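You operate a simulated robot arm through the tools that you are given. There is no shell and no other tool. Be economical: measure what you need, move in short steps, check, and stop when the job is done.

The job below is to be done with a simulated two-armed robot. You get a single attempt, and the scene is never put back.

## Task
Press the red blast button three times. Turn the drum timer dial to 5 seconds. Put the large sleeve from the service bench on the white job card. Take the bracket on the service bench and put it away on the wall shelf beside the bench. The order is free. Set down upright: bracket.

Only the result counts: the job must be done as asked and must still hold three seconds after the hand-in. Knocking over, shifting, dropping, spilling or breaking anything else fails it.

## Robot
Two 7-joint arms with fingered hands on one trunk, on a base that drives. Base frame: it is fixed to the floor where the robot stands at the start and does not move with it; the origin is under the middle of the robot, x ahead of it, y to its left, z up. Units: m, rad, N and s.
The left shoulder is at the start at [0.02, 0.187, 1.584], the right one opposite. With the tool pointing down near the work surface each hand reaches from about 0.1 to 0.32 m from the robot's upright axis, wherever it stands, measured 20 degrees to its own side. Places, roughly: bracket (5x6x6 cm) [-5, -1.8, 0.8]; drum timer dial [0.2, 1.4, 0.8]; job card [-5, -2.25, 0.75]; large sleeve (6x6x7 cm) [-4.9, -1.8, 0.8]; red blast button [0.7, 0, 1.8]; wall shelf beside the bench (14x52 cm) [0.02, -3.72, 1.28]. Payload 3.6 kg a hand.
The TCP of each hand is the grasp point between the finger pads, 0.026 m short of the fingertips. In the tool frame z runs along the fingers and y along their closing line. Largest opening 0.088 m; the body of the gripper starts 0.03 m behind the TCP. The gripper is a hand of 3 fingers: y runs from the thumb to the fingers, the wrist lies at [-0.017, -0.098, -0.164] in the tool frame, and closing takes about 1.5 s.
Orientation is that of the tool frame in the base frame, as a unit quaternion [w, x, y, z]. With the fingers straight down and the wrist toward the robot, the tool's x, y and z point along [0, 1, 0], [1, 0, 0] and [0, 0, -1] of the base frame.

## Interface
- The arms move only by the tool jog_arm. It takes "left_targets", "right_targets" or both (then of equal length, played together; a hand with none holds still); each is text: rows parted by semicolons, each of 7 numbers parted by spaces: the turn, a rotation vector about the tool's x, y, z in rad, then the shift along the tool's x, y, z in m, then the gripper command, from -1 (fully open) to 1 (shut), values between in proportion. In form: ax ay az x y z hand; .... A call has 1 to 12 rows; each row shifts and turns the commanded pose from where the row before left it, along the tool's axes as they then stand. Each row takes 0.2 s and may step no farther than 0.05 m and 0.15 rad from the row before; otherwise, or with a gripper value out of range, the whole call is refused. A pose out of reach is approached as far as the arm can. The call stops where the force on the tool passes 40 N (or 10 N more than at its start, if that is more) or the arm is blocked; 0.2 s more then pass. The fingers move at their own pace (about 0.153 m/s each) and stop on an object; they squeeze with about 21 N. The grip force told is the motor's: it shows also when the fingers shut on nothing. Time passes only in rows, and 0.2 s behind the last, so rows that do not move let the fingers close. The reply holds the time, the measured pose of the TCP, the force on the tool along the base axes, the opening and the grip force, in the units named above and with some noise, with the torque about the TCP (base axes, N m) and any sound that the robot's microphone picked up.
- Cameras (640 x 400 px; columns grow to the right, rows downward): "scene" is now at [0.2159, -0.0177, 1.5211]; the picture's right is [-0.17, -0.99, 0.00], its down [-0.25, 0.04, -0.97] and it looks along [0.95, -0.17, -0.25] (base axes); focal length 214 px, centre (320, 200). "left" rides on the left gripper at [-0.056, -0.08, -0.102] in its tool frame; the picture's right is [-0.73, -0.32, 0.60], its down [0.62, -0.66, 0.41] and it looks along [0.27, 0.68, 0.69] (tool axes); focal length 247 px, centre (320, 200). "right" rides on the right gripper at [0.056, -0.08, -0.102] in its tool frame; the picture's right is [-0.73, 0.32, -0.60], its down [-0.62, -0.67, 0.41] and it looks along [-0.27, 0.68, 0.69] (tool axes); focal length 247 px, centre (320, 200). There is no depth. A picture from a camera that has moved, and an enlarged one, comes with that camera's place and axes in the base frame and with its lens. The place of the scene camera against the robot may be out by one fixed shift of up to 0.012 m in any direction.
- get_image(camera): a new picture of that camera. It takes no simulated time.
- move_column(by): slides the trunk up (or, below 0, down) by that many m; the arms and the scene camera ride with it, the base frame stays. It gives what a move gives, with no picture.
- steer(legs): drives the robot by 1 to 6 legs, each [ahead, left, turn to the left] in m, m and rad, along the robot's own axes; the way and the turn of a leg run together, so that a leg with both is an arc; at most 1.5 m and 3.142 rad a leg. The arms and the cameras ride along, it lands a little off, and it stops where it bumps. It gives what a move gives.
- set_grasp(shape, hand): the hand has 3 fingers and takes this shape, open, in about a second: jaw (thumb against the fingers, like two jaws); tri (thumb and two fingers); tip (a fingertip pinch); poke (one finger out to press); point (the index stretched); flat (the hand flat); cup (the hand cupped); fist (a fist). The gripper value then closes the fingers along that shape, each until it touches; the sizes above hold for jaw. It gives what a move gives, with no picture.
- head_to(pan, tilt): turns the head with the scene camera to pan (to the left, within 1.047 rad either way) and tilt (down, from -0.506 to 1.204), counted from straight ahead of the robot. It gives what a move gives.
- close_up(camera, box): a new picture of the part [left, top, right, bottom] of that camera's present view, enlarged. It takes no simulated time.
- close_job(): hands the job in; it is judged then, once.

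Go step by step. Nothing tells you exact positions but the pictures and the camera data: compare them with the known pose of the tool, close in by small moves and look again before you grip or let go. The budget is 165 turns and 138 pictures, counting those below and the enlarged ones. Unless the task says otherwise, let go and move clear before handing in.

The tools are called by a JSON object that holds its "method" and its "body". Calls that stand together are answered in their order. jog_arm: Moves the arms, as the interface text tells. Its arguments: {"type":"object","properties":{"left_targets":{"type":"string"},"right_targets":{"type":"string"}},"required":[]} The other tools are called the same way: move_column (by) slides the trunk up or down; set_grasp (shape, hand) gives the hand a shape; steer (legs) drives the base; head_to (pan, tilt) turns the head that bears the scene camera; get_image (camera) takes a picture; close_up (camera, box) takes an enlarged picture of a part of a camera's view; close_job () hands the job in.

At the start:

```text
t: 0.0
left_position: [0.3845, 0.1486, 1.1505]
left_tool_rot: [0.0, 0.707, 0.707, 0.0]
left_wrist_force: [-0.1, 0.7, 0.0]
left_ft_torque: [-0.02, -0.02, -0.04]
left_width: 0.0879
left_gripper_force: 0.1
left_shape: jaw
right_position: [0.4184, -0.2248, 1.1491]
right_tool_rot: [0.0, 0.708, 0.707, 0.0]
right_wrist_force: [0.3, -0.1, -0.3]
right_ft_torque: [0.03, -0.01, 0.01]
right_width: 0.0873
right_gripper_force: 0.1
right_shape: jaw
trunk travel left (down, up): [-0.725, 0.032]
robot x, y, heading: [0.0017, -0.0021, -0.001]
head pan, tilt: [-0.173, 0.253]
```

scene: 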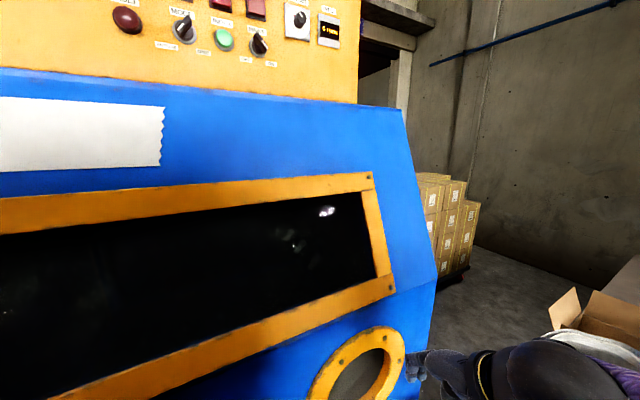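
right: 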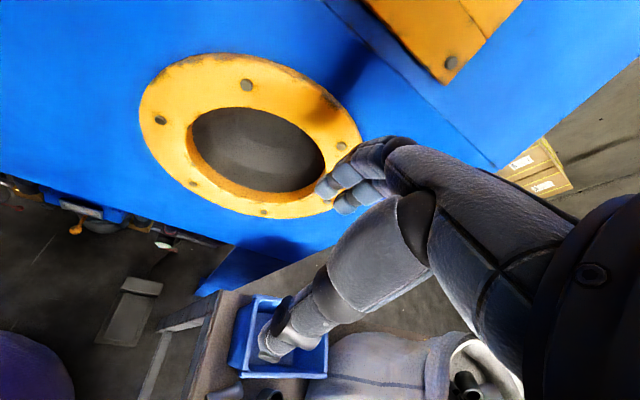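
left: 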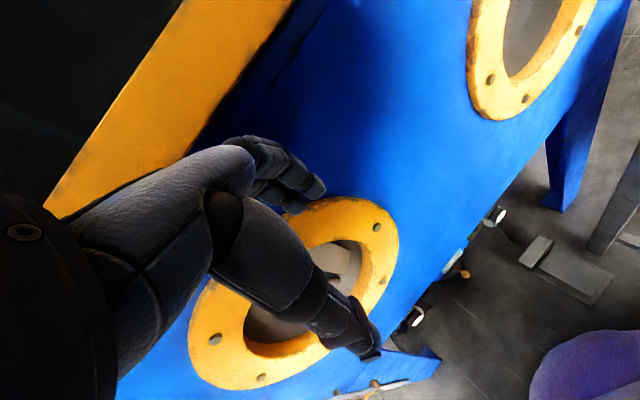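

I see a blast cabinet with a control panel above; the hands are just in front of the glove ports. I look at the panel first.

{"method": "head_to", "body": {"pan": 0, "tilt": -0.3}}

{"method": "get_image", "body": {"camera": "scene"}}

```text
t: 1.0
left_position: [0.3847, 0.148, 1.1486]
left_tool_rot: [-0.001, 0.707, 0.707, -0.001]
left_wrist_force: [0.6, 0.0, 0.1]
left_ft_torque: [0.01, -0.01, 0.01]
left_width: 0.0878
left_gripper_force: 0.0
left_shape: jaw
right_position: [0.4191, -0.2249, 1.1497]
right_tool_rot: [0.0, 0.707, 0.707, 0.001]
right_wrist_force: [0.4, -0.1, 0.1]
right_ft_torque: [-0.01, -0.03, -0.01]
right_width: 0.0879
right_gripper_force: 0.0
right_shape: jaw
trunk travel left (down, up): [-0.725, 0.032]
robot x, y, heading: [-0.0042, 0.0031, -0.002]
head pan, tilt: [0.0, -0.3]
```

```text
134 pictures are left
camera scene: at [0.2025, -0.0018, 1.5699], right [0.0, -1.0, 0.0], down [0.29, 0.0, -0.96], along [0.96, 0.0, 0.29], focal length 214 px, centre (320, 200)
```

scene: 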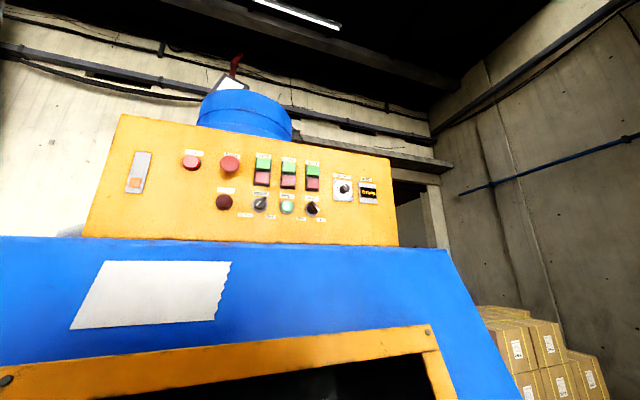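

{"method": "close_up", "body": {"camera": "scene", "box": [110, 130, 250, 230]}}

{"method": "close_up", "body": {"camera": "scene", "box": [250, 130, 390, 230]}}

```text
4.00 times, centred on (180, 180) of scene
camera zoom: at [0.2025, -0.0018, 1.5699], right [0.0, -1.0, 0.0], down [0.29, 0.0, -0.96], along [0.96, 0.0, 0.29], focal length 858 px, centre (880, 280)
```

zoom: 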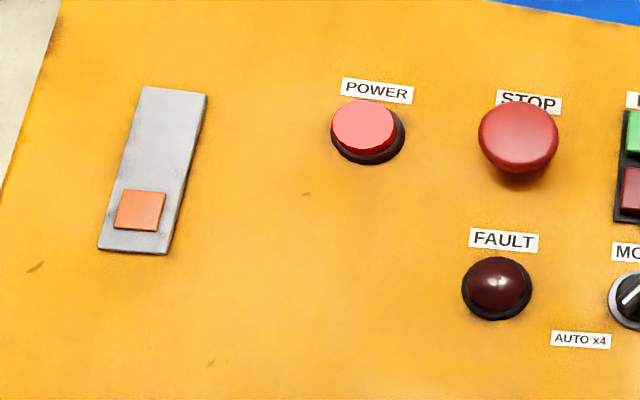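

```text
4.00 times, centred on (320, 180) of scene
camera zoom: at [0.2025, -0.0018, 1.5699], right [0.0, -1.0, 0.0], down [0.29, 0.0, -0.96], along [0.96, 0.0, 0.29], focal length 858 px, centre (320, 280)
```

zoom: 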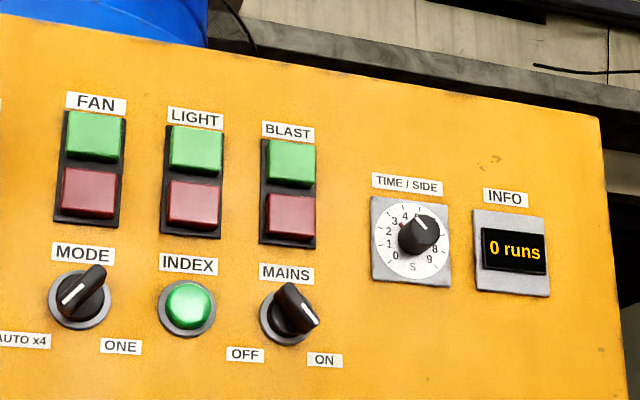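

The red BLAST button is the lower square of the BLAST pair, roughly at [0.72, 0.02, 1.76]. The TIME/SIDE dial isn't the drum timer. I raise the right hand and shape it to poke.

{"method": "jog_arm", "body": {"right_targets": "0 0 0 0 -0.05 0 -1; 0 0 0 0 -0.05 0 -1; 0 0 0 0 0 -0.05 -1; 0 0 0 0 0 -0.05 -1; 0 0 0 0 0 -0.05 -1; 0 0 0 0 0 -0.05 -1; 0 0 0 0 0 -0.05 -1; 0 0 0 0 0 -0.05 -1"}}

{"method": "jog_arm", "body": {"right_targets": "-0.15 0 0 0 0 0 -1; -0.15 0 0 0 0 0 -1; -0.15 0 0 0 0 0 -1; -0.15 0 0 0 0 0 -1; -0.15 0 0 0 0 0 -1; -0.15 0 0 0 0 0 -1; -0.15 0 0 0 0 0 -1; -0.15 0 0 0 0 0 -1; -0.15 0 0 0 0 0 -1; -0.15 0 0 0 0 0 -1; -0.07 0 0 0 0 0 -1"}}

{"method": "set_grasp", "body": {"hand": "right", "shape": "poke"}}

{"method": "get_image", "body": {"camera": "right"}}

{"method": "get_image", "body": {"camera": "scene"}}

```text
t: 2.8
left_position: [0.3858, 0.1483, 1.1496]
left_tool_rot: [-0.001, 0.707, 0.707, 0.0]
left_wrist_force: [0.9, -0.4, -0.5]
left_ft_torque: [-0.01, 0.01, 0.02]
left_width: 0.0875
left_gripper_force: 0.0
left_shape: jaw
right_position: [0.3608, -0.2248, 1.4342]
right_tool_rot: [-0.002, 0.708, 0.706, -0.001]
right_wrist_force: [0.5, 0.1, 0.0]
right_ft_torque: [0.01, 0.0, 0.02]
right_width: 0.0877
right_gripper_force: 0.0
right_shape: jaw
right hand out of reach, approached as far as the arm can: row 5, 6, 7
trunk travel left (down, up): [-0.725, 0.032]
robot x, y, heading: [-0.0026, -0.0009, 0.002]
head pan, tilt: [0.0, -0.3]
```

```text
t: 5.1
left_position: [0.3846, 0.147, 1.1499]
left_tool_rot: [-0.001, 0.706, 0.708, -0.001]
left_wrist_force: [0.7, -1.1, -0.4]
left_ft_torque: [0.01, 0.03, 0.03]
left_width: 0.0876
left_gripper_force: 0.1
left_shape: jaw
right_position: [0.4205, -0.2295, 1.4142]
right_tool_rot: [0.516, 0.455, 0.574, 0.444]
right_wrist_force: [-0.2, -0.4, -1.0]
right_ft_torque: [0.0, 0.01, 0.01]
right_width: 0.088
right_gripper_force: 0.1
right_shape: jaw
right hand out of reach, approached as far as the arm can: row 1, 2, 3, 4
trunk travel left (down, up): [-0.725, 0.032]
robot x, y, heading: [0.0013, -0.0004, 0.0]
head pan, tilt: [0.0, -0.3]
stopped in row 11 (right hand): the arm was blocked; the commanded pose is now the measured one
```

```text
t: 6.0
left_position: [0.3843, 0.1478, 1.1491]
left_tool_rot: [-0.001, 0.706, 0.708, -0.001]
left_wrist_force: [-0.7, -1.0, 0.3]
left_ft_torque: [0.01, 0.0, 0.02]
left_width: 0.0878
left_gripper_force: 0.1
left_shape: jaw
right_position: [0.4201, -0.2279, 1.415]
right_tool_rot: [0.516, 0.454, 0.574, 0.444]
right_wrist_force: [0.8, 0.0, -0.6]
right_ft_torque: [0.0, 0.0, 0.0]
right_width: 0.0001
right_gripper_force: 0.1
right_shape: poke
trunk travel left (down, up): [-0.725, 0.032]
robot x, y, heading: [0.0008, 0.0003, -0.001]
head pan, tilt: [0.0, -0.3]
```

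```text
131 pictures are left
camera right: at [0.3097, -0.1916, 1.3331], right [-0.54, -0.68, 0.49], down [0.4, -0.72, -0.56], along [0.74, -0.1, 0.66], focal length 247 px, centre (320, 200)
```

right: 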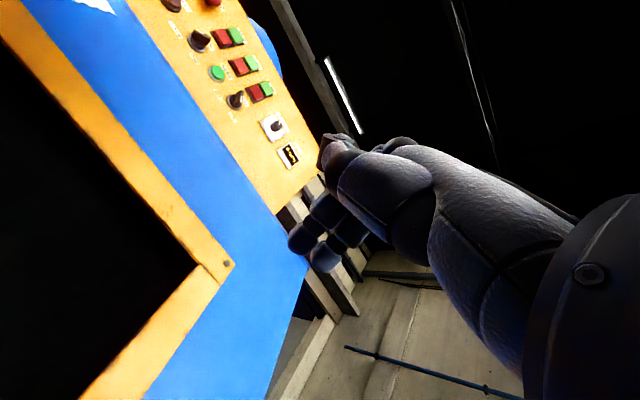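

```text
130 pictures are left
camera scene: at [0.2024, -0.0019, 1.57], right [0.0, -1.0, 0.0], down [0.3, 0.0, -0.96], along [0.96, 0.0, 0.3], focal length 214 px, centre (320, 200)
```

scene: 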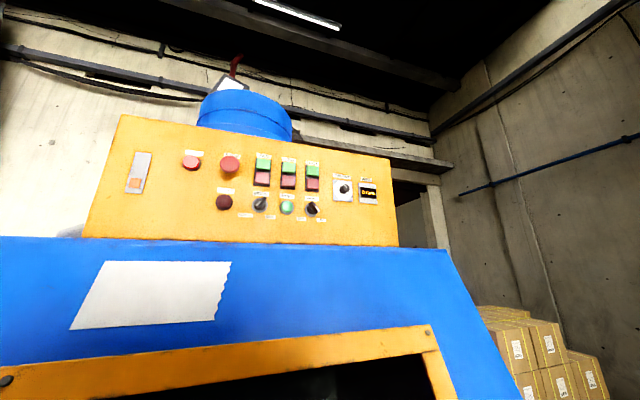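

The button triangulates to about [0.69, 0.017, 1.755]. I check where the poking fingertip is in the hand picture.

{"method": "close_up", "body": {"camera": "right", "box": [270, 110, 430, 290]}}

{"method": "close_up", "body": {"camera": "right", "box": [160, 0, 320, 180]}}

```text
2.22 times, centred on (350, 200) of right
camera zoom: at [0.3097, -0.1916, 1.3331], right [-0.54, -0.68, 0.49], down [0.4, -0.72, -0.56], along [0.74, -0.1, 0.66], focal length 549 px, centre (253, 200)
```

zoom: 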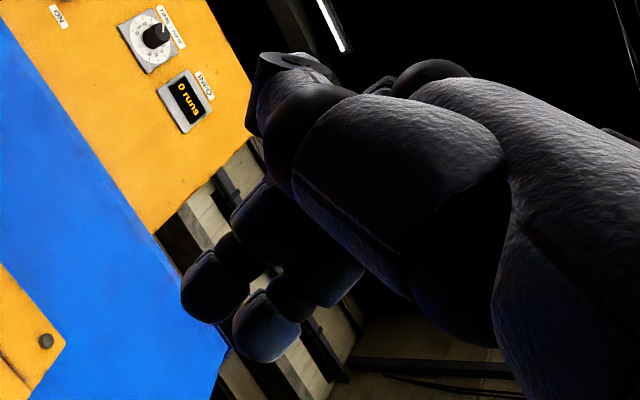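

```text
2.22 times, centred on (240, 90) of right
camera zoom: at [0.3097, -0.1916, 1.3331], right [-0.54, -0.68, 0.49], down [0.4, -0.72, -0.56], along [0.74, -0.1, 0.66], focal length 549 px, centre (498, 444)
```

zoom: 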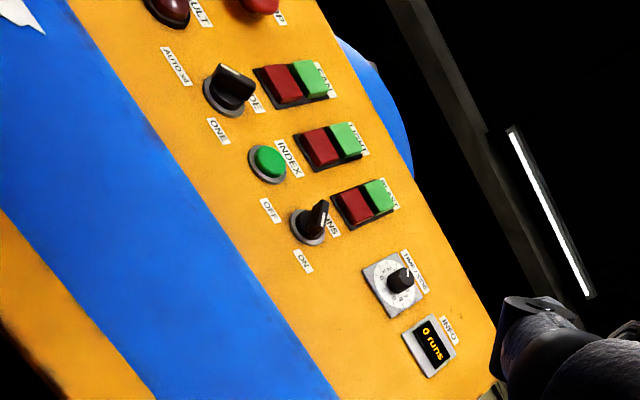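

I raise the trunk a little and lift the hand into the scene camera's view to see the finger shape.

{"method": "move_column", "body": {"by": 0.03}}

{"method": "jog_arm", "body": {"right_targets": "0 0 0.05 0 0.04 0 -1; 0 0 0.05 0 0.04 0 -1; 0 0 0.05 0 0.04 0 -1; 0 0 0.04 0 0.04 0 -1"}}

{"method": "head_to", "body": {"pan": -0.4, "tilt": -0.1}}

{"method": "get_image", "body": {"camera": "scene"}}

```text
t: 6.8
left_position: [0.3846, 0.1493, 1.1791]
left_tool_rot: [-0.001, 0.706, 0.708, 0.0]
left_wrist_force: [-0.1, -0.4, 0.2]
left_ft_torque: [-0.01, 0.04, -0.01]
left_width: 0.0875
left_gripper_force: 0.0
left_shape: jaw
right_position: [0.4195, -0.2269, 1.4439]
right_tool_rot: [0.516, 0.456, 0.573, 0.445]
right_wrist_force: [-0.5, 0.3, -0.1]
right_ft_torque: [-0.04, 0.01, 0.02]
right_width: 0.0004
right_gripper_force: 0.0
right_shape: poke
trunk travel left (down, up): [-0.755, 0.002]
robot x, y, heading: [-0.0034, -0.0005, -0.002]
head pan, tilt: [0.0, -0.3]
```

```text
t: 7.8
left_position: [0.3864, 0.1486, 1.1806]
left_tool_rot: [-0.001, 0.707, 0.708, -0.001]
left_wrist_force: [-0.1, 0.3, -0.7]
left_ft_torque: [0.0, 0.02, -0.01]
left_width: 0.0878
left_gripper_force: 0.1
left_shape: jaw
right_position: [0.4332, -0.2065, 1.605]
right_tool_rot: [0.471, 0.507, 0.529, 0.491]
right_wrist_force: [-0.1, 0.5, -1.0]
right_ft_torque: [0.02, 0.0, 0.03]
right_width: 0.0
right_gripper_force: 0.0
right_shape: poke
trunk travel left (down, up): [-0.755, 0.002]
robot x, y, heading: [-0.0003, -0.002, 0.0]
head pan, tilt: [0.0, -0.3]
```

```text
t: 8.6
left_position: [0.3846, 0.149, 1.1794]
left_tool_rot: [-0.001, 0.707, 0.708, 0.0]
left_wrist_force: [-0.5, -0.2, 0.8]
left_ft_torque: [-0.03, 0.04, -0.01]
left_width: 0.0877
left_gripper_force: 0.1
left_shape: jaw
right_position: [0.4323, -0.2068, 1.6039]
right_tool_rot: [0.471, 0.508, 0.528, 0.49]
right_wrist_force: [-0.3, -0.4, -0.3]
right_ft_torque: [-0.01, -0.04, -0.01]
right_width: 0.0
right_gripper_force: 0.0
right_shape: poke
trunk travel left (down, up): [-0.755, 0.002]
robot x, y, heading: [0.0012, -0.0031, 0.01]
head pan, tilt: [-0.4, -0.099]
```

```text
127 pictures are left
camera scene: at [0.2036, -0.0355, 1.5834], right [-0.39, -0.92, 0.0], down [0.09, -0.04, -0.99], along [0.92, -0.39, 0.1], focal length 214 px, centre (320, 200)
```

scene: 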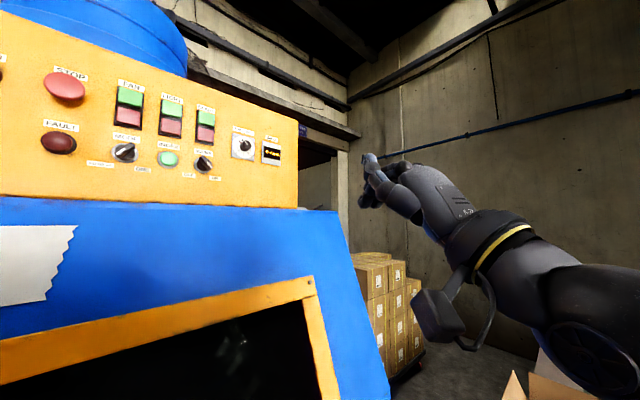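

{"method": "close_up", "body": {"camera": "scene", "box": [330, 130, 490, 230]}}

{"method": "get_image", "body": {"camera": "right"}}

```text
4.00 times, centred on (410, 180) of scene
camera zoom: at [0.2036, -0.0355, 1.5834], right [-0.39, -0.92, 0.0], down [0.09, -0.04, -0.99], along [0.92, -0.39, 0.1], focal length 858 px, centre (-40, 280)
```

zoom: 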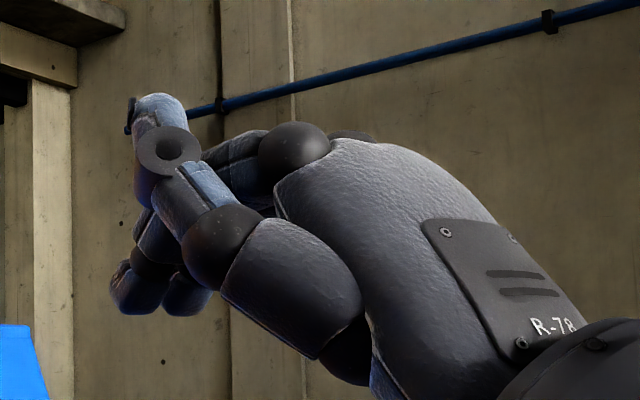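

```text
125 pictures are left
camera right: at [0.321, -0.1554, 1.5312], right [-0.54, -0.76, 0.36], down [0.39, -0.61, -0.69], along [0.74, -0.24, 0.62], focal length 247 px, centre (320, 200)
```

right: 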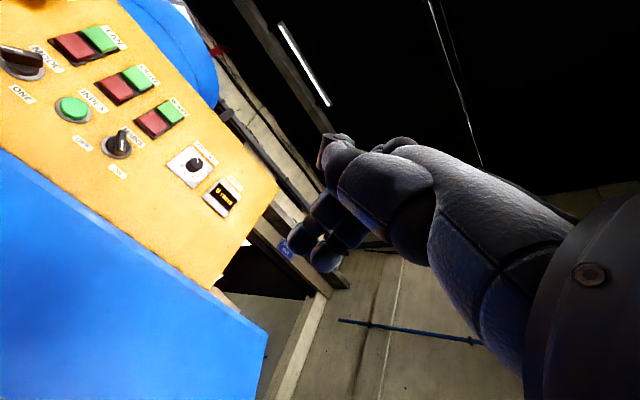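

The poke shape looks mostly curled; I compare with the "point" shape.

{"method": "set_grasp", "body": {"hand": "right", "shape": "point"}}

{"method": "close_up", "body": {"camera": "scene", "box": [330, 130, 490, 230]}}

{"method": "close_up", "body": {"camera": "right", "box": [240, 100, 400, 280]}}

```text
t: 9.5
left_position: [0.3856, 0.1482, 1.1787]
left_tool_rot: [0.0, 0.706, 0.708, -0.001]
left_wrist_force: [0.6, -0.4, -0.2]
left_ft_torque: [0.02, 0.0, -0.04]
left_width: 0.0879
left_gripper_force: 0.1
left_shape: jaw
right_position: [0.4306, -0.2077, 1.6027]
right_tool_rot: [0.471, 0.508, 0.529, 0.491]
right_wrist_force: [0.1, -1.1, -0.4]
right_ft_torque: [0.02, 0.01, 0.03]
right_width: 0.0823
right_gripper_force: 0.1
right_shape: point
trunk travel left (down, up): [-0.755, 0.002]
robot x, y, heading: [-0.0013, 0.0001, -0.003]
head pan, tilt: [-0.4, -0.099]
```

```text
4.00 times, centred on (410, 180) of scene
camera zoom: at [0.2038, -0.0356, 1.5834], right [-0.39, -0.92, 0.0], down [0.09, -0.04, -1.0], along [0.92, -0.39, 0.1], focal length 858 px, centre (-40, 280)
```

zoom: 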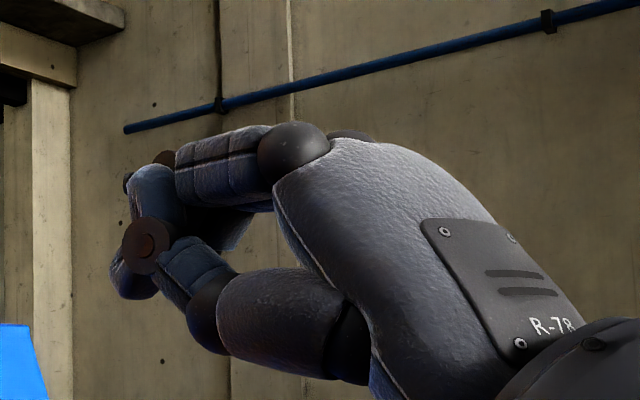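

```text
2.22 times, centred on (320, 190) of right
camera zoom: at [0.3212, -0.1554, 1.5311], right [-0.54, -0.76, 0.36], down [0.39, -0.61, -0.69], along [0.74, -0.24, 0.62], focal length 549 px, centre (320, 222)
```

zoom: 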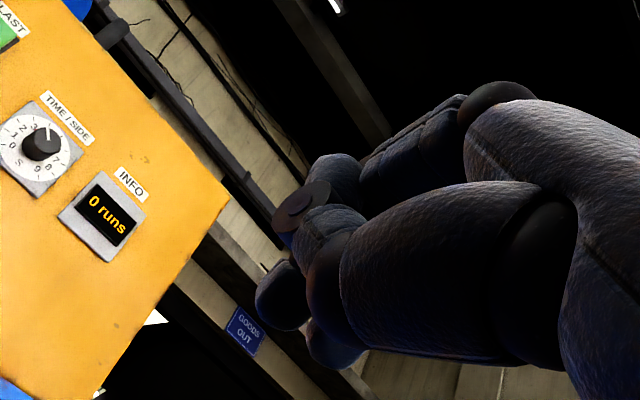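

{"method": "set_grasp", "body": {"hand": "right", "shape": "tip"}}

{"method": "close_up", "body": {"camera": "scene", "box": [330, 130, 490, 230]}}

{"method": "jog_arm", "body": {"right_targets": "0 0 0 0 0 0 1; 0 0 0 0 0 0 1; 0 0 0 0 0 0 1; 0 0 0 0 0 0 1; 0 0 0 0 0 0 1; 0 0 0 0 0 0 1"}}

{"method": "close_up", "body": {"camera": "scene", "box": [330, 130, 490, 230]}}

{"method": "close_up", "body": {"camera": "right", "box": [240, 100, 400, 280]}}

```text
t: 10.4
left_position: [0.383, 0.1477, 1.1805]
left_tool_rot: [-0.001, 0.706, 0.708, -0.001]
left_wrist_force: [-0.4, -0.5, -0.2]
left_ft_torque: [0.03, 0.02, -0.01]
left_width: 0.0878
left_gripper_force: 0.0
left_shape: jaw
right_position: [0.4306, -0.2065, 1.6033]
right_tool_rot: [0.471, 0.508, 0.529, 0.49]
right_wrist_force: [-0.4, 0.4, 0.4]
right_ft_torque: [0.0, -0.01, 0.03]
right_width: 0.0876
right_gripper_force: 0.1
right_shape: tip
trunk travel left (down, up): [-0.755, 0.002]
robot x, y, heading: [-0.0006, -0.0012, 0.001]
head pan, tilt: [-0.4, -0.099]
```

```text
4.00 times, centred on (410, 180) of scene
camera zoom: at [0.2038, -0.0355, 1.5834], right [-0.39, -0.92, 0.0], down [0.09, -0.04, -1.0], along [0.92, -0.39, 0.1], focal length 858 px, centre (-40, 280)
```

zoom: 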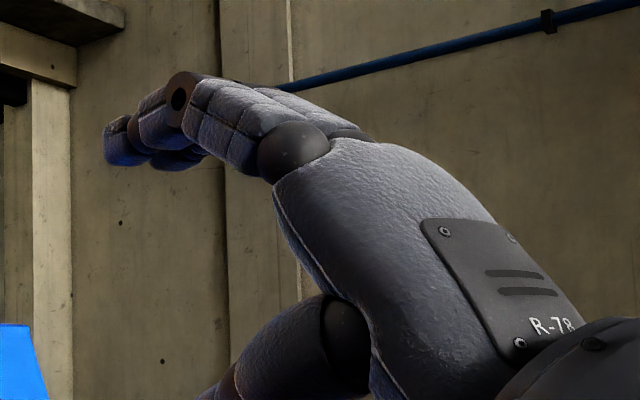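

```text
t: 11.8
left_position: [0.3849, 0.148, 1.1793]
left_tool_rot: [0.0, 0.707, 0.708, -0.001]
left_wrist_force: [-0.4, -0.2, -0.2]
left_ft_torque: [-0.03, -0.04, -0.01]
left_width: 0.0875
left_gripper_force: 0.1
left_shape: jaw
right_position: [0.4311, -0.2078, 1.6046]
right_tool_rot: [0.472, 0.508, 0.528, 0.491]
right_wrist_force: [0.2, -0.2, 0.2]
right_ft_torque: [-0.04, 0.0, 0.01]
right_width: 0.0001
right_gripper_force: 21.0
right_shape: tip
trunk travel left (down, up): [-0.755, 0.002]
robot x, y, heading: [-0.0003, 0.0019, 0.004]
head pan, tilt: [-0.4, -0.099]
```

```text
4.00 times, centred on (410, 180) of scene
camera zoom: at [0.2038, -0.0356, 1.5834], right [-0.39, -0.92, 0.0], down [0.09, -0.04, -1.0], along [0.92, -0.39, 0.1], focal length 858 px, centre (-40, 280)
```

zoom: 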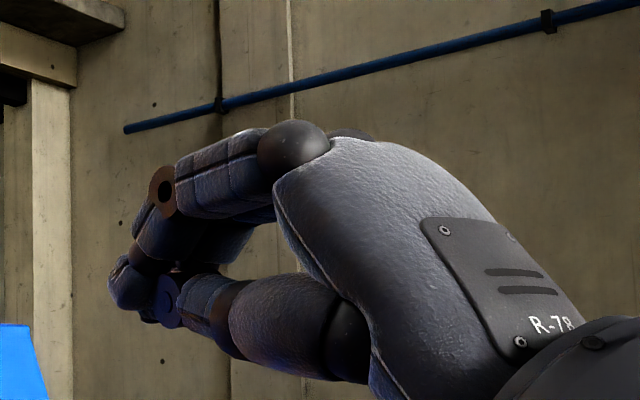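

```text
2.22 times, centred on (320, 190) of right
camera zoom: at [0.3212, -0.1554, 1.5314], right [-0.54, -0.76, 0.36], down [0.39, -0.61, -0.69], along [0.74, -0.24, 0.62], focal length 549 px, centre (320, 222)
```

zoom: 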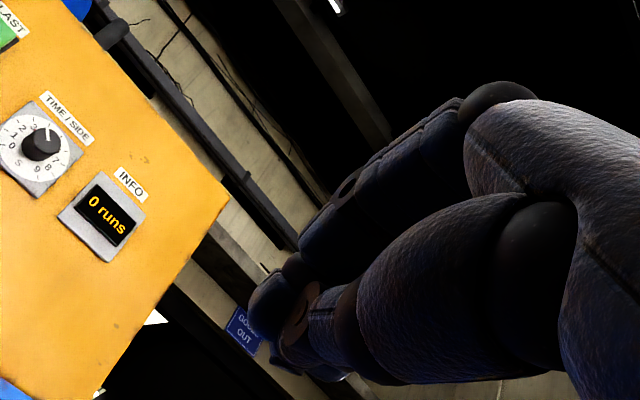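

Closed "tip" gives a well-defined fingertip 26 mm ahead of the TCP. The panel is vertical and yawed about 0.36 rad, so I turn the hand to face it and approach to about 10 cm short.

{"method": "jog_arm", "body": {"right_targets": "-0.025 0.107 0 0 0 0 1; -0.025 0.107 0 0 0 0 1; -0.024 0.107 0 0 0 0 1; 0 0 0 0.02 0.025 0.036 1; 0 0 0 0.02 0.025 0.036 1; 0 0 0 0.02 0.025 0.036 1; 0 0 0 0.02 0.025 0.036 1; 0 0 0 0.02 0.025 0.036 1; 0 0 0 0.02 0.023 0.01 1; 0 0 0 0 0 0 1"}}

{"method": "head_to", "body": {"pan": 0, "tilt": -0.3}}

{"method": "get_image", "body": {"camera": "right"}}

{"method": "get_image", "body": {"camera": "scene"}}

```text
t: 14.0
left_position: [0.3843, 0.1478, 1.1805]
left_tool_rot: [0.0, 0.707, 0.708, 0.0]
left_wrist_force: [0.5, 0.1, 0.2]
left_ft_torque: [0.01, 0.01, -0.01]
left_width: 0.0875
left_gripper_force: 0.0
left_shape: jaw
right_position: [0.5669, -0.0313, 1.7546]
right_tool_rot: [0.398, 0.404, 0.579, 0.586]
right_wrist_force: [-0.5, 0.2, -0.3]
right_ft_torque: [0.04, -0.01, 0.02]
right_width: 0.0
right_gripper_force: 21.4
right_shape: tip
trunk travel left (down, up): [-0.755, 0.002]
robot x, y, heading: [-0.0004, 0.0032, 0.001]
head pan, tilt: [-0.4, -0.099]
```

```text
t: 14.9
left_position: [0.3859, 0.1478, 1.1792]
left_tool_rot: [-0.001, 0.706, 0.708, 0.001]
left_wrist_force: [0.6, -0.1, -0.7]
left_ft_torque: [0.02, -0.05, 0.03]
left_width: 0.0876
left_gripper_force: 0.1
left_shape: jaw
right_position: [0.5679, -0.0318, 1.7542]
right_tool_rot: [0.399, 0.404, 0.579, 0.585]
right_wrist_force: [0.0, 0.5, -0.6]
right_ft_torque: [0.02, -0.02, 0.02]
right_width: 0.0
right_gripper_force: 20.9
right_shape: tip
trunk travel left (down, up): [-0.755, 0.002]
robot x, y, heading: [0.0008, -0.0008, -0.001]
head pan, tilt: [0.0, -0.3]
```

```text
119 pictures are left
camera right: at [0.4511, -0.0129, 1.6741], right [-0.3, -0.9, 0.31], down [0.6, -0.43, -0.67], along [0.74, -0.02, 0.67], focal length 247 px, centre (320, 200)
```

right: 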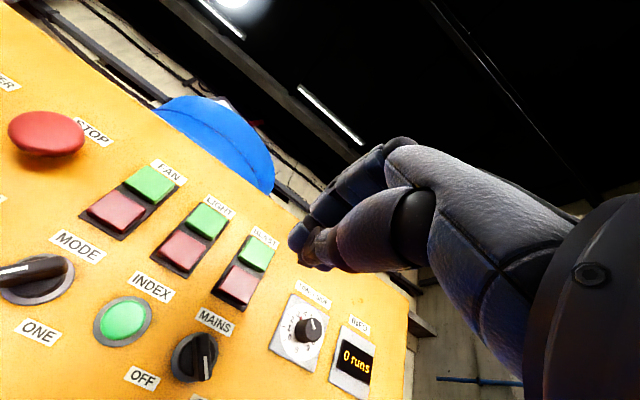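

```text
118 pictures are left
camera scene: at [0.2022, -0.0016, 1.6], right [0.0, -1.0, 0.0], down [0.3, 0.0, -0.96], along [0.96, 0.0, 0.3], focal length 214 px, centre (320, 200)
```

scene: 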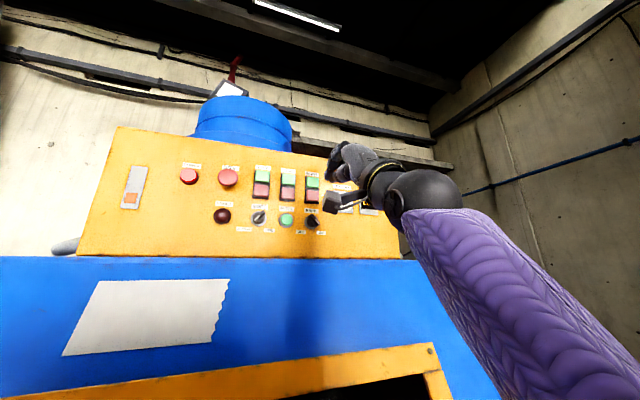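

Aligned with the BLAST red button on the panel normal. I lower a few mm, advance 7 cm and look again.

{"method": "jog_arm", "body": {"right_targets": "0 0 0 0 -0.008 0.02 1; 0 0 0 0 0 0.025 1; 0 0 0 0 0 0.02 1; 0 0 0 0 0 0 1"}}

{"method": "get_image", "body": {"camera": "right"}}

{"method": "close_up", "body": {"camera": "scene", "box": [250, 130, 410, 230]}}

```text
t: 15.9
left_position: [0.3842, 0.148, 1.1795]
left_tool_rot: [-0.001, 0.706, 0.708, 0.0]
left_wrist_force: [0.8, -0.3, 0.4]
left_ft_torque: [0.0, 0.01, 0.03]
left_width: 0.0875
left_gripper_force: 0.1
left_shape: jaw
right_position: [0.6267, -0.0088, 1.7463]
right_tool_rot: [0.4, 0.405, 0.578, 0.584]
right_wrist_force: [-0.3, 0.6, 0.1]
right_ft_torque: [0.0, -0.02, -0.02]
right_width: 0.0001
right_gripper_force: 21.2
right_shape: tip
trunk travel left (down, up): [-0.755, 0.002]
robot x, y, heading: [-0.0036, 0.0015, -0.001]
head pan, tilt: [0.0, -0.3]
```

```text
117 pictures are left
camera right: at [0.5116, 0.0096, 1.6655], right [-0.3, -0.9, 0.31], down [0.6, -0.43, -0.67], along [0.74, -0.02, 0.67], focal length 247 px, centre (320, 200)
```

right: 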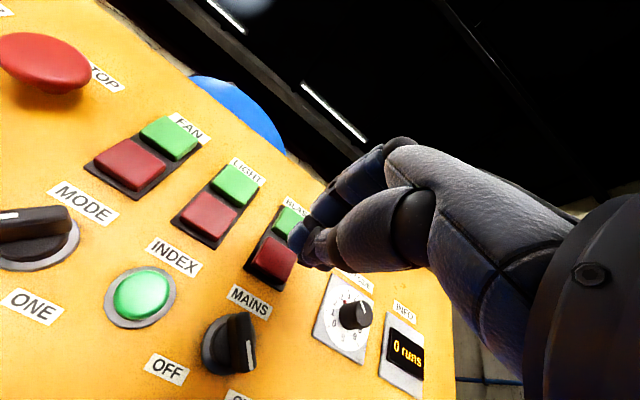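

```text
4.00 times, centred on (330, 180) of scene
camera zoom: at [0.2021, -0.0018, 1.6001], right [0.0, -1.0, 0.0], down [0.3, 0.0, -0.96], along [0.96, 0.0, 0.3], focal length 858 px, centre (280, 280)
```

zoom: 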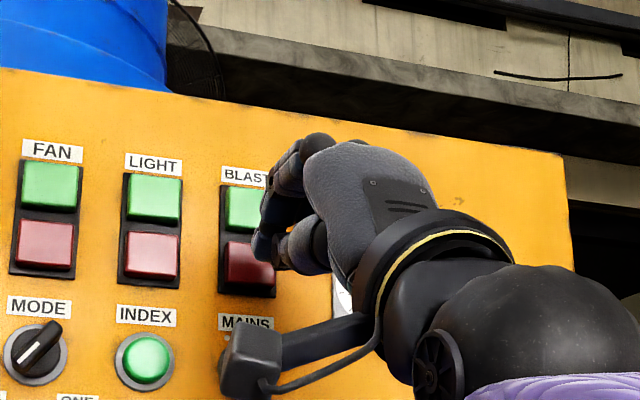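

{"method": "jog_arm", "body": {"right_targets": "0 0 0 0.002 0.001 0.015 1; 0 0 0 0 0 0.015 1; 0 0 0 0 0 0 1"}}

{"method": "get_image", "body": {"camera": "right"}}

{"method": "close_up", "body": {"camera": "scene", "box": [250, 130, 410, 230]}}

```text
t: 16.7
left_position: [0.3844, 0.1489, 1.1802]
left_tool_rot: [0.0, 0.706, 0.708, -0.001]
left_wrist_force: [-0.2, -0.3, 0.0]
left_ft_torque: [0.04, 0.02, 0.02]
left_width: 0.088
left_gripper_force: 0.0
left_shape: jaw
right_position: [0.6531, 0.0043, 1.7459]
right_tool_rot: [0.4, 0.405, 0.578, 0.585]
right_wrist_force: [-0.4, 0.0, -0.2]
right_ft_torque: [-0.03, 0.0, -0.01]
right_width: 0.0
right_gripper_force: 21.4
right_shape: tip
trunk travel left (down, up): [-0.755, 0.002]
robot x, y, heading: [0.005, 0.0023, 0.001]
head pan, tilt: [0.0, -0.3]
```

```text
115 pictures are left
camera right: at [0.5386, 0.022, 1.667], right [-0.3, -0.9, 0.31], down [0.6, -0.43, -0.67], along [0.74, -0.02, 0.68], focal length 247 px, centre (320, 200)
```

right: 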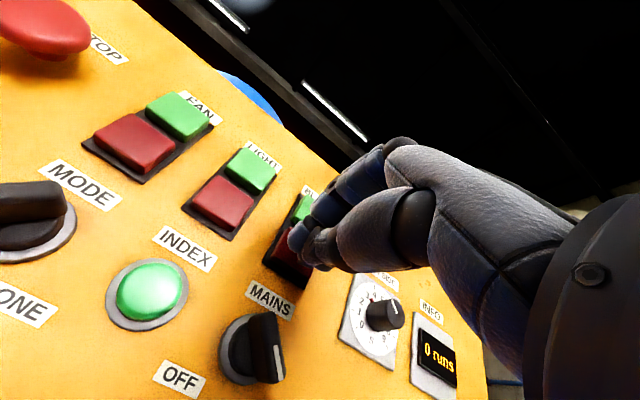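

```text
4.00 times, centred on (330, 180) of scene
camera zoom: at [0.2019, -0.0018, 1.6001], right [0.0, -1.0, 0.0], down [0.3, 0.0, -0.96], along [0.96, 0.0, 0.3], focal length 858 px, centre (280, 280)
```

zoom: 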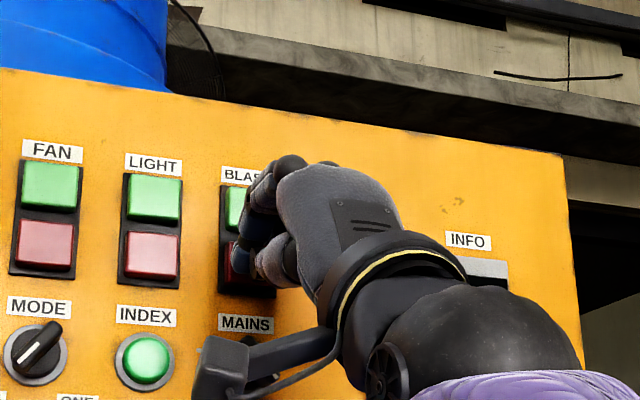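

Fingertip is just before the red button. I lower 4 mm and press gently in small steps.

{"method": "jog_arm", "body": {"right_targets": "0 0 0 0 -0.004 0.004 1; 0 0 0 0 0 0.004 1; 0 0 0 0 0 0.002 1"}}

{"method": "close_up", "body": {"camera": "right", "box": [220, 150, 380, 310]}}

```text
t: 17.5
left_position: [0.3844, 0.1493, 1.1804]
left_tool_rot: [-0.001, 0.706, 0.708, 0.0]
left_wrist_force: [-0.3, -0.3, 0.9]
left_ft_torque: [0.01, 0.02, -0.01]
left_width: 0.0877
left_gripper_force: 0.0
left_shape: jaw
right_position: [0.6635, 0.0085, 1.7415]
right_tool_rot: [0.399, 0.405, 0.578, 0.585]
right_wrist_force: [0.0, 0.0, -0.5]
right_ft_torque: [-0.05, 0.01, -0.05]
right_width: 0.0001
right_gripper_force: 20.8
right_shape: tip
trunk travel left (down, up): [-0.755, 0.002]
robot x, y, heading: [0.0013, -0.0018, 0.001]
head pan, tilt: [0.0, -0.3]
```

```text
2.50 times, centred on (300, 230) of right
camera zoom: at [0.5481, 0.0259, 1.6627], right [-0.3, -0.9, 0.31], down [0.6, -0.43, -0.67], along [0.74, -0.02, 0.68], focal length 617 px, centre (370, 125)
```

zoom: 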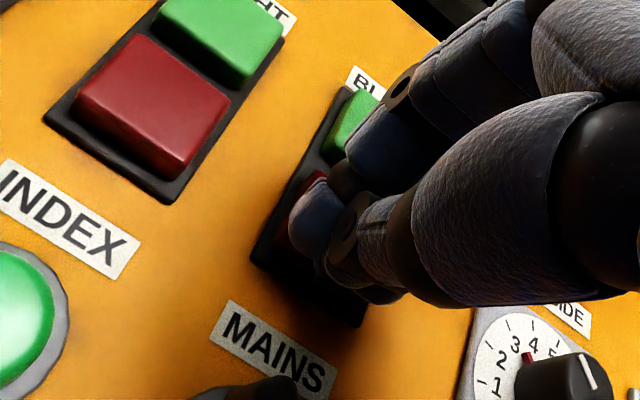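

{"method": "jog_arm", "body": {"right_targets": "0 0 0 0 0 0.002 1; 0 0 0 0 0 0.002 1; 0 0 0 0 0 0.002 1"}}

```text
t: 18.3
left_position: [0.3842, 0.1481, 1.1795]
left_tool_rot: [-0.001, 0.706, 0.708, 0.0]
left_wrist_force: [-0.7, -0.4, -0.4]
left_ft_torque: [0.0, -0.01, -0.05]
left_width: 0.0878
left_gripper_force: 0.1
left_shape: jaw
right_position: [0.6677, 0.0104, 1.7428]
right_tool_rot: [0.399, 0.404, 0.578, 0.586]
right_wrist_force: [-3.7, -2.4, -0.2]
right_ft_torque: [0.01, 0.01, -0.09]
right_width: 0.0
right_gripper_force: 20.9
right_shape: tip
trunk travel left (down, up): [-0.755, 0.002]
robot x, y, heading: [-0.003, -0.0026, -0.001]
head pan, tilt: [0.0, -0.3]
heard: click
```

Contact, 4 N and a click. I back off slightly and check.

{"method": "jog_arm", "body": {"right_targets": "0 0 0 0 0 -0.006 1; 0 0 0 0 0 -0.006 1"}}

{"method": "get_image", "body": {"camera": "right"}}

```text
t: 18.9
left_position: [0.3852, 0.1487, 1.1799]
left_tool_rot: [-0.001, 0.707, 0.707, 0.0]
left_wrist_force: [-0.6, -0.1, -0.1]
left_ft_torque: [0.01, 0.0, 0.01]
left_width: 0.0877
left_gripper_force: 0.1
left_shape: jaw
right_position: [0.6574, 0.0072, 1.7436]
right_tool_rot: [0.399, 0.405, 0.578, 0.585]
right_wrist_force: [0.6, -0.8, -0.7]
right_ft_torque: [-0.05, 0.02, -0.02]
right_width: 0.0
right_gripper_force: 20.6
right_shape: tip
trunk travel left (down, up): [-0.755, 0.002]
robot x, y, heading: [-0.0008, 0.0013, -0.0]
head pan, tilt: [0.0, -0.3]
```

```text
112 pictures are left
camera right: at [0.5422, 0.0243, 1.6631], right [-0.3, -0.9, 0.31], down [0.6, -0.43, -0.67], along [0.74, -0.01, 0.68], focal length 247 px, centre (320, 200)
```

right: 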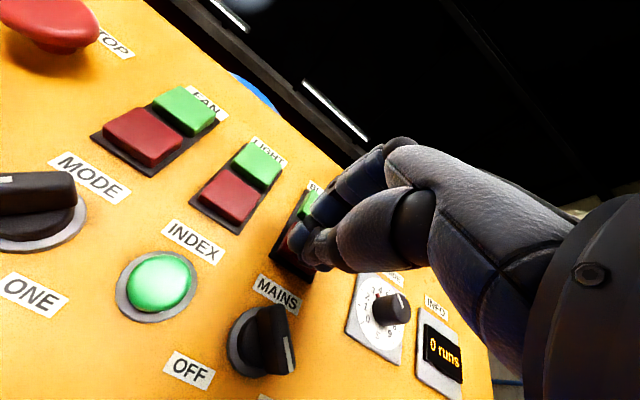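

The click registered one press. Second press now, to the same depth.

{"method": "jog_arm", "body": {"right_targets": "0 0 0 0 0 0.006 1; 0 0 0 0 0 0.006 1; 0 0 0 0 0 0 1"}}

{"method": "jog_arm", "body": {"right_targets": "0 0 0 0 0 -0.006 1; 0 0 0 0 0 -0.006 1; 0 0 0 0 0 0 1"}}

```text
t: 19.7
left_position: [0.3845, 0.1493, 1.1802]
left_tool_rot: [-0.001, 0.706, 0.708, 0.0]
left_wrist_force: [0.2, 1.1, 0.2]
left_ft_torque: [0.04, -0.03, 0.04]
left_width: 0.0877
left_gripper_force: 0.1
left_shape: jaw
right_position: [0.6682, 0.0099, 1.7432]
right_tool_rot: [0.4, 0.404, 0.579, 0.585]
right_wrist_force: [-6.0, -1.9, -1.6]
right_ft_torque: [0.03, 0.04, -0.05]
right_width: 0.0001
right_gripper_force: 21.3
right_shape: tip
trunk travel left (down, up): [-0.755, 0.002]
robot x, y, heading: [0.0003, 0.0012, 0.003]
head pan, tilt: [0.0, -0.3]
heard: click
```

```text
t: 20.5
left_position: [0.3847, 0.1486, 1.1793]
left_tool_rot: [-0.001, 0.706, 0.708, 0.0]
left_wrist_force: [-0.6, -0.6, -0.4]
left_ft_torque: [0.0, 0.02, 0.01]
left_width: 0.0875
left_gripper_force: 0.0
left_shape: jaw
right_position: [0.6573, 0.0071, 1.7427]
right_tool_rot: [0.4, 0.404, 0.579, 0.584]
right_wrist_force: [0.0, -0.4, 0.3]
right_ft_torque: [0.01, -0.05, 0.0]
right_width: 0.0002
right_gripper_force: 20.7
right_shape: tip
trunk travel left (down, up): [-0.755, 0.002]
robot x, y, heading: [-0.0027, 0.0012, -0.003]
head pan, tilt: [0.0, -0.3]
```

Second click heard. Third press, then withdraw well clear.

{"method": "jog_arm", "body": {"right_targets": "0 0 0 0 0 0.006 1; 0 0 0 0 0 0.006 1; 0 0 0 0 0 0 1"}}

{"method": "jog_arm", "body": {"right_targets": "0 0 0 0 0 -0.01 1; 0 0 0 0 0 -0.03 1; 0 0 0 0 0 -0.04 1; 0 0 0 0 0 -0.04 1; 0 0 0 0 0 -0.04 1"}}

{"method": "close_up", "body": {"camera": "scene", "box": [230, 130, 390, 230]}}

```text
t: 21.3
left_position: [0.384, 0.1485, 1.1816]
left_tool_rot: [0.0, 0.707, 0.708, 0.0]
left_wrist_force: [-0.3, 0.1, 0.5]
left_ft_torque: [0.02, 0.03, 0.03]
left_width: 0.0877
left_gripper_force: 0.0
left_shape: jaw
right_position: [0.6683, 0.0096, 1.7435]
right_tool_rot: [0.4, 0.405, 0.578, 0.585]
right_wrist_force: [-4.9, -1.4, -0.7]
right_ft_torque: [0.01, 0.04, -0.06]
right_width: 0.0001
right_gripper_force: 21.2
right_shape: tip
trunk travel left (down, up): [-0.755, 0.002]
robot x, y, heading: [0.0023, -0.0014, 0.002]
head pan, tilt: [0.0, -0.3]
heard: click
```

```text
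t: 22.5
left_position: [0.3851, 0.1478, 1.179]
left_tool_rot: [0.0, 0.706, 0.708, 0.001]
left_wrist_force: [-0.3, -0.3, -0.2]
left_ft_torque: [-0.01, 0.02, -0.01]
left_width: 0.0876
left_gripper_force: 0.1
left_shape: jaw
right_position: [0.5176, -0.0473, 1.7426]
right_tool_rot: [0.399, 0.405, 0.579, 0.585]
right_wrist_force: [-0.3, 0.3, 0.5]
right_ft_torque: [0.0, -0.03, -0.01]
right_width: 0.0001
right_gripper_force: 20.8
right_shape: tip
trunk travel left (down, up): [-0.755, 0.002]
robot x, y, heading: [-0.0024, -0.0026, 0.004]
head pan, tilt: [0.0, -0.3]
```

```text
4.00 times, centred on (310, 180) of scene
camera zoom: at [0.201, -0.0024, 1.6002], right [0.0, -1.0, 0.0], down [0.3, 0.0, -0.95], along [0.95, 0.0, 0.3], focal length 858 px, centre (360, 280)
```

zoom: 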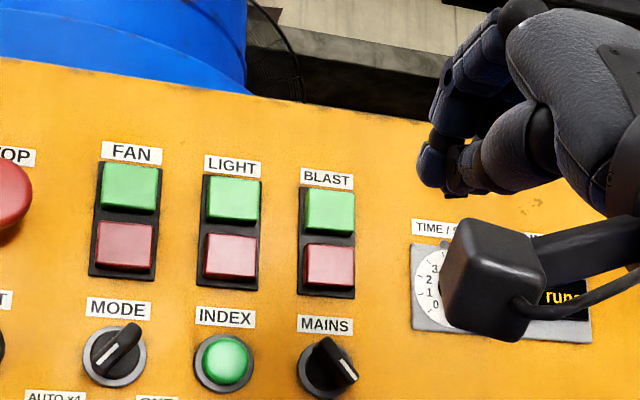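

Three clicks, nothing else changed. I bring the right hand back and look to the left for the drum timer.

{"method": "jog_arm", "body": {"right_targets": "0 -0.107 0 -0.03 -0.03 -0.02 1; 0 -0.107 0 -0.03 -0.03 -0.02 1; 0 -0.107 0 -0.03 -0.03 -0.02 1; 0 -0.04 0 -0.03 -0.04 0 1; 0 0 0 0 -0.05 0 1; 0 0 0 0 -0.05 0 1; 0 0 0 0 -0.05 0 1; 0 0 0 0 -0.05 0 1; 0 0 0 0 -0.04 0 1"}}

{"method": "jog_arm", "body": {"right_targets": "0.14 0 0 0 0 0 -1; 0.14 0 0 0 0 0 -1; 0.14 0 0 0 0 0 -1; 0.14 0 0 0 0 0 -1; 0.14 0 0 0 0 0 -1; 0.14 0 0 0 0 0 -1; 0.14 0 0 0 0 0 -1; 0.14 0 0 0 0 0 -1; 0.14 0 0 0 0 0 -1; 0.14 0 0 0 0 0 -1; 0.14 0 0 0 0 0 -1"}}

{"method": "head_to", "body": {"pan": 1.0, "tilt": 0.35}}

{"method": "get_image", "body": {"camera": "scene"}}

```text
t: 24.5
left_position: [0.3849, 0.1493, 1.179]
left_tool_rot: [0.0, 0.706, 0.708, -0.001]
left_wrist_force: [0.3, 0.1, -0.3]
left_ft_torque: [0.02, 0.03, 0.01]
left_width: 0.0878
left_gripper_force: 0.0
left_shape: jaw
right_position: [0.4893, -0.1895, 1.3749]
right_tool_rot: [0.516, 0.484, 0.507, 0.492]
right_wrist_force: [-0.3, 0.2, 0.1]
right_ft_torque: [0.02, 0.0, 0.05]
right_width: 0.0001
right_gripper_force: 21.2
right_shape: tip
trunk travel left (down, up): [-0.755, 0.002]
robot x, y, heading: [0.0014, -0.0016, 0.0]
head pan, tilt: [0.0, -0.3]
```

```text
t: 25.7
left_position: [0.386, 0.1476, 1.1797]
left_tool_rot: [-0.001, 0.706, 0.708, -0.001]
left_wrist_force: [-0.3, 0.0, -0.4]
left_ft_torque: [-0.01, 0.02, -0.02]
left_width: 0.0875
left_gripper_force: 0.0
left_shape: jaw
right_position: [0.4834, -0.2026, 1.3593]
right_tool_rot: [0.354, 0.604, 0.659, 0.274]
right_wrist_force: [-0.3, -0.2, 0.4]
right_ft_torque: [0.02, -0.01, -0.02]
right_width: 0.0877
right_gripper_force: 0.1
right_shape: tip
trunk travel left (down, up): [-0.755, 0.002]
robot x, y, heading: [-0.0032, -0.0018, -0.004]
head pan, tilt: [0.0, -0.3]
stopped in row 5 (right hand): the arm was blocked; the commanded pose is now the measured one
```

```text
t: 26.9
left_position: [0.3847, 0.1471, 1.1788]
left_tool_rot: [0.0, 0.707, 0.708, -0.001]
left_wrist_force: [0.0, 0.8, 0.3]
left_ft_torque: [0.01, -0.03, -0.01]
left_width: 0.0877
left_gripper_force: 0.0
left_shape: jaw
right_position: [0.4823, -0.2032, 1.3587]
right_tool_rot: [0.355, 0.605, 0.658, 0.274]
right_wrist_force: [-0.8, -0.7, -0.1]
right_ft_torque: [0.01, -0.01, 0.0]
right_width: 0.0878
right_gripper_force: 0.1
right_shape: tip
trunk travel left (down, up): [-0.755, 0.002]
robot x, y, heading: [0.001, -0.003, 0.003]
head pan, tilt: [1.0, 0.351]
```

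```text
110 pictures are left
camera scene: at [0.174, 0.0766, 1.5422], right [0.84, -0.54, 0.0], down [-0.19, -0.29, -0.94], along [0.51, 0.79, -0.34], focal length 214 px, centre (320, 200)
```

scene: 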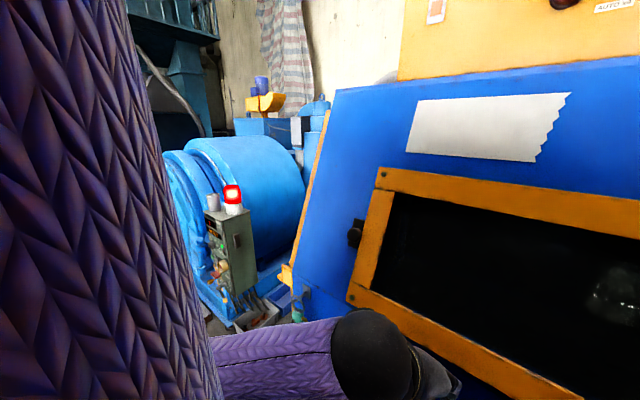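

{"method": "close_up", "body": {"camera": "scene", "box": [170, 170, 330, 330]}}

{"method": "steer", "body": {"legs": [[-0.25, 0, 0]]}}

{"method": "jog_arm", "body": {"right_targets": "0.14 0 0 0 0 0 -1; 0.14 0 0 0 0 0 -1; 0.14 0 0 0 0 0 -1; 0.14 0 0 0 0 0 -1; 0.14 0 0 0 0 0 -1; 0.12 0 0 0 0 0 -1; 0 0 0 0 -0.03 0.03 -1; 0 0 0 0 -0.03 0.04 -1; 0 0 0 0 0 0.04 -1"}}

```text
2.50 times, centred on (250, 250) of scene
camera zoom: at [0.174, 0.0766, 1.5422], right [0.84, -0.54, 0.0], down [-0.19, -0.29, -0.94], along [0.51, 0.79, -0.34], focal length 536 px, centre (495, 75)
```

zoom: 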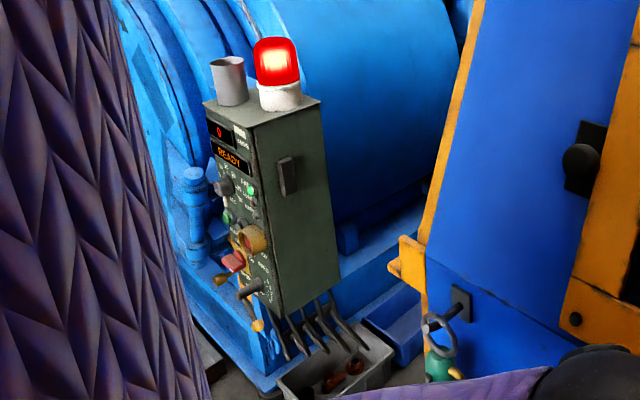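

```text
t: 28.7
left_position: [0.1486, 0.1513, 1.1801]
left_tool_rot: [0.001, 0.704, 0.71, 0.001]
left_wrist_force: [0.0, 0.1, 0.6]
left_ft_torque: [0.0, -0.05, 0.03]
left_width: 0.0879
left_gripper_force: 0.1
left_shape: jaw
right_position: [0.2473, -0.1995, 1.36]
right_tool_rot: [0.355, 0.602, 0.66, 0.276]
right_wrist_force: [-0.1, 0.7, -0.3]
right_ft_torque: [0.02, -0.05, 0.0]
right_width: 0.0881
right_gripper_force: 0.1
right_shape: tip
trunk travel left (down, up): [-0.755, 0.002]
robot x, y, heading: [-0.2321, 0.0014, 0.004]
head pan, tilt: [1.0, 0.351]
stopped in leg 1: the robot was blocked; the commanded pose is now the measured one
```

```text
t: 30.7
left_position: [0.1548, 0.1523, 1.1782]
left_tool_rot: [-0.001, 0.704, 0.71, -0.001]
left_wrist_force: [-0.6, -0.8, -0.3]
left_ft_torque: [0.01, -0.01, 0.0]
left_width: 0.0879
left_gripper_force: 0.0
left_shape: jaw
right_position: [0.2102, -0.2179, 1.2485]
right_tool_rot: [0.091, 0.694, 0.714, -0.013]
right_wrist_force: [0.0, -0.3, 0.4]
right_ft_torque: [-0.02, 0.02, 0.01]
right_width: 0.0879
right_gripper_force: 0.0
right_shape: tip
trunk travel left (down, up): [-0.755, 0.002]
robot x, y, heading: [-0.2322, 0.0035, 0.004]
head pan, tilt: [1.0, 0.351]
```

Something behind blocked the base. I ease off and turn left to look around.

{"method": "steer", "body": {"legs": [[0.06, 0, 0], [0, 0, 1.0]]}}

{"method": "get_image", "body": {"camera": "scene"}}

{"method": "head_to", "body": {"pan": 0, "tilt": 0.5}}

{"method": "get_image", "body": {"camera": "scene"}}

```text
t: 34.3
left_position: [-0.0919, 0.407, 1.1787]
left_tool_rot: [0.0, 0.276, 0.961, -0.002]
left_wrist_force: [-0.1, -0.7, -0.3]
left_ft_torque: [0.0, 0.03, -0.02]
left_width: 0.0878
left_gripper_force: 0.0
left_shape: jaw
right_position: [0.2495, 0.2523, 1.2451]
right_tool_rot: [0.086, 0.263, 0.961, 0.029]
right_wrist_force: [-0.1, -0.5, 0.2]
right_ft_torque: [0.01, 0.02, 0.02]
right_width: 0.0877
right_gripper_force: 0.2
right_shape: tip
trunk travel left (down, up): [-0.755, 0.002]
robot x, y, heading: [-0.175, 0.0005, 1.016]
head pan, tilt: [1.0, 0.351]
```

```text
108 pictures are left
camera scene: at [-0.1485, 0.1952, 1.5421], right [0.9, 0.43, 0.0], down [0.15, -0.31, -0.94], along [-0.4, 0.85, -0.34], focal length 214 px, centre (320, 200)
```

scene: 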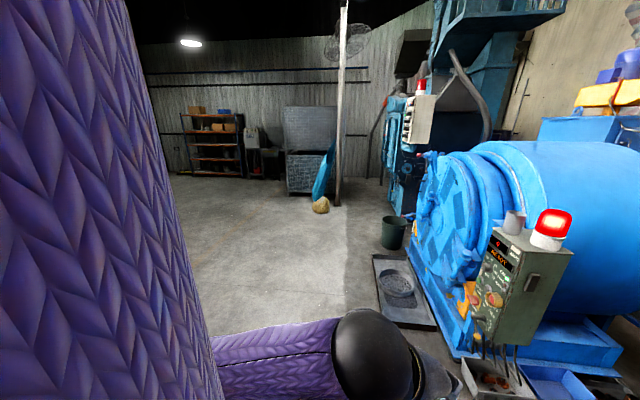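

```text
t: 35.5
left_position: [-0.0927, 0.4081, 1.1788]
left_tool_rot: [-0.001, 0.274, 0.962, 0.0]
left_wrist_force: [0.6, -0.6, 0.1]
left_ft_torque: [-0.03, 0.0, 0.01]
left_width: 0.0876
left_gripper_force: 0.1
left_shape: jaw
right_position: [0.2507, 0.2521, 1.2456]
right_tool_rot: [0.087, 0.262, 0.961, 0.028]
right_wrist_force: [0.4, 0.4, -0.4]
right_ft_torque: [0.01, 0.0, -0.05]
right_width: 0.0879
right_gripper_force: 0.1
right_shape: tip
trunk travel left (down, up): [-0.755, 0.002]
robot x, y, heading: [-0.166, 0.0013, 1.011]
head pan, tilt: [0.0, 0.499]
```

```text
107 pictures are left
camera scene: at [-0.0605, 0.1882, 1.5284], right [0.85, -0.53, 0.0], down [-0.25, -0.41, -0.88], along [0.46, 0.74, -0.48], focal length 214 px, centre (320, 200)
```

scene: 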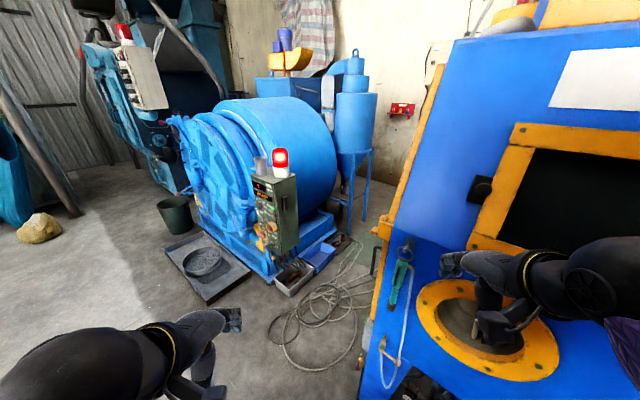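

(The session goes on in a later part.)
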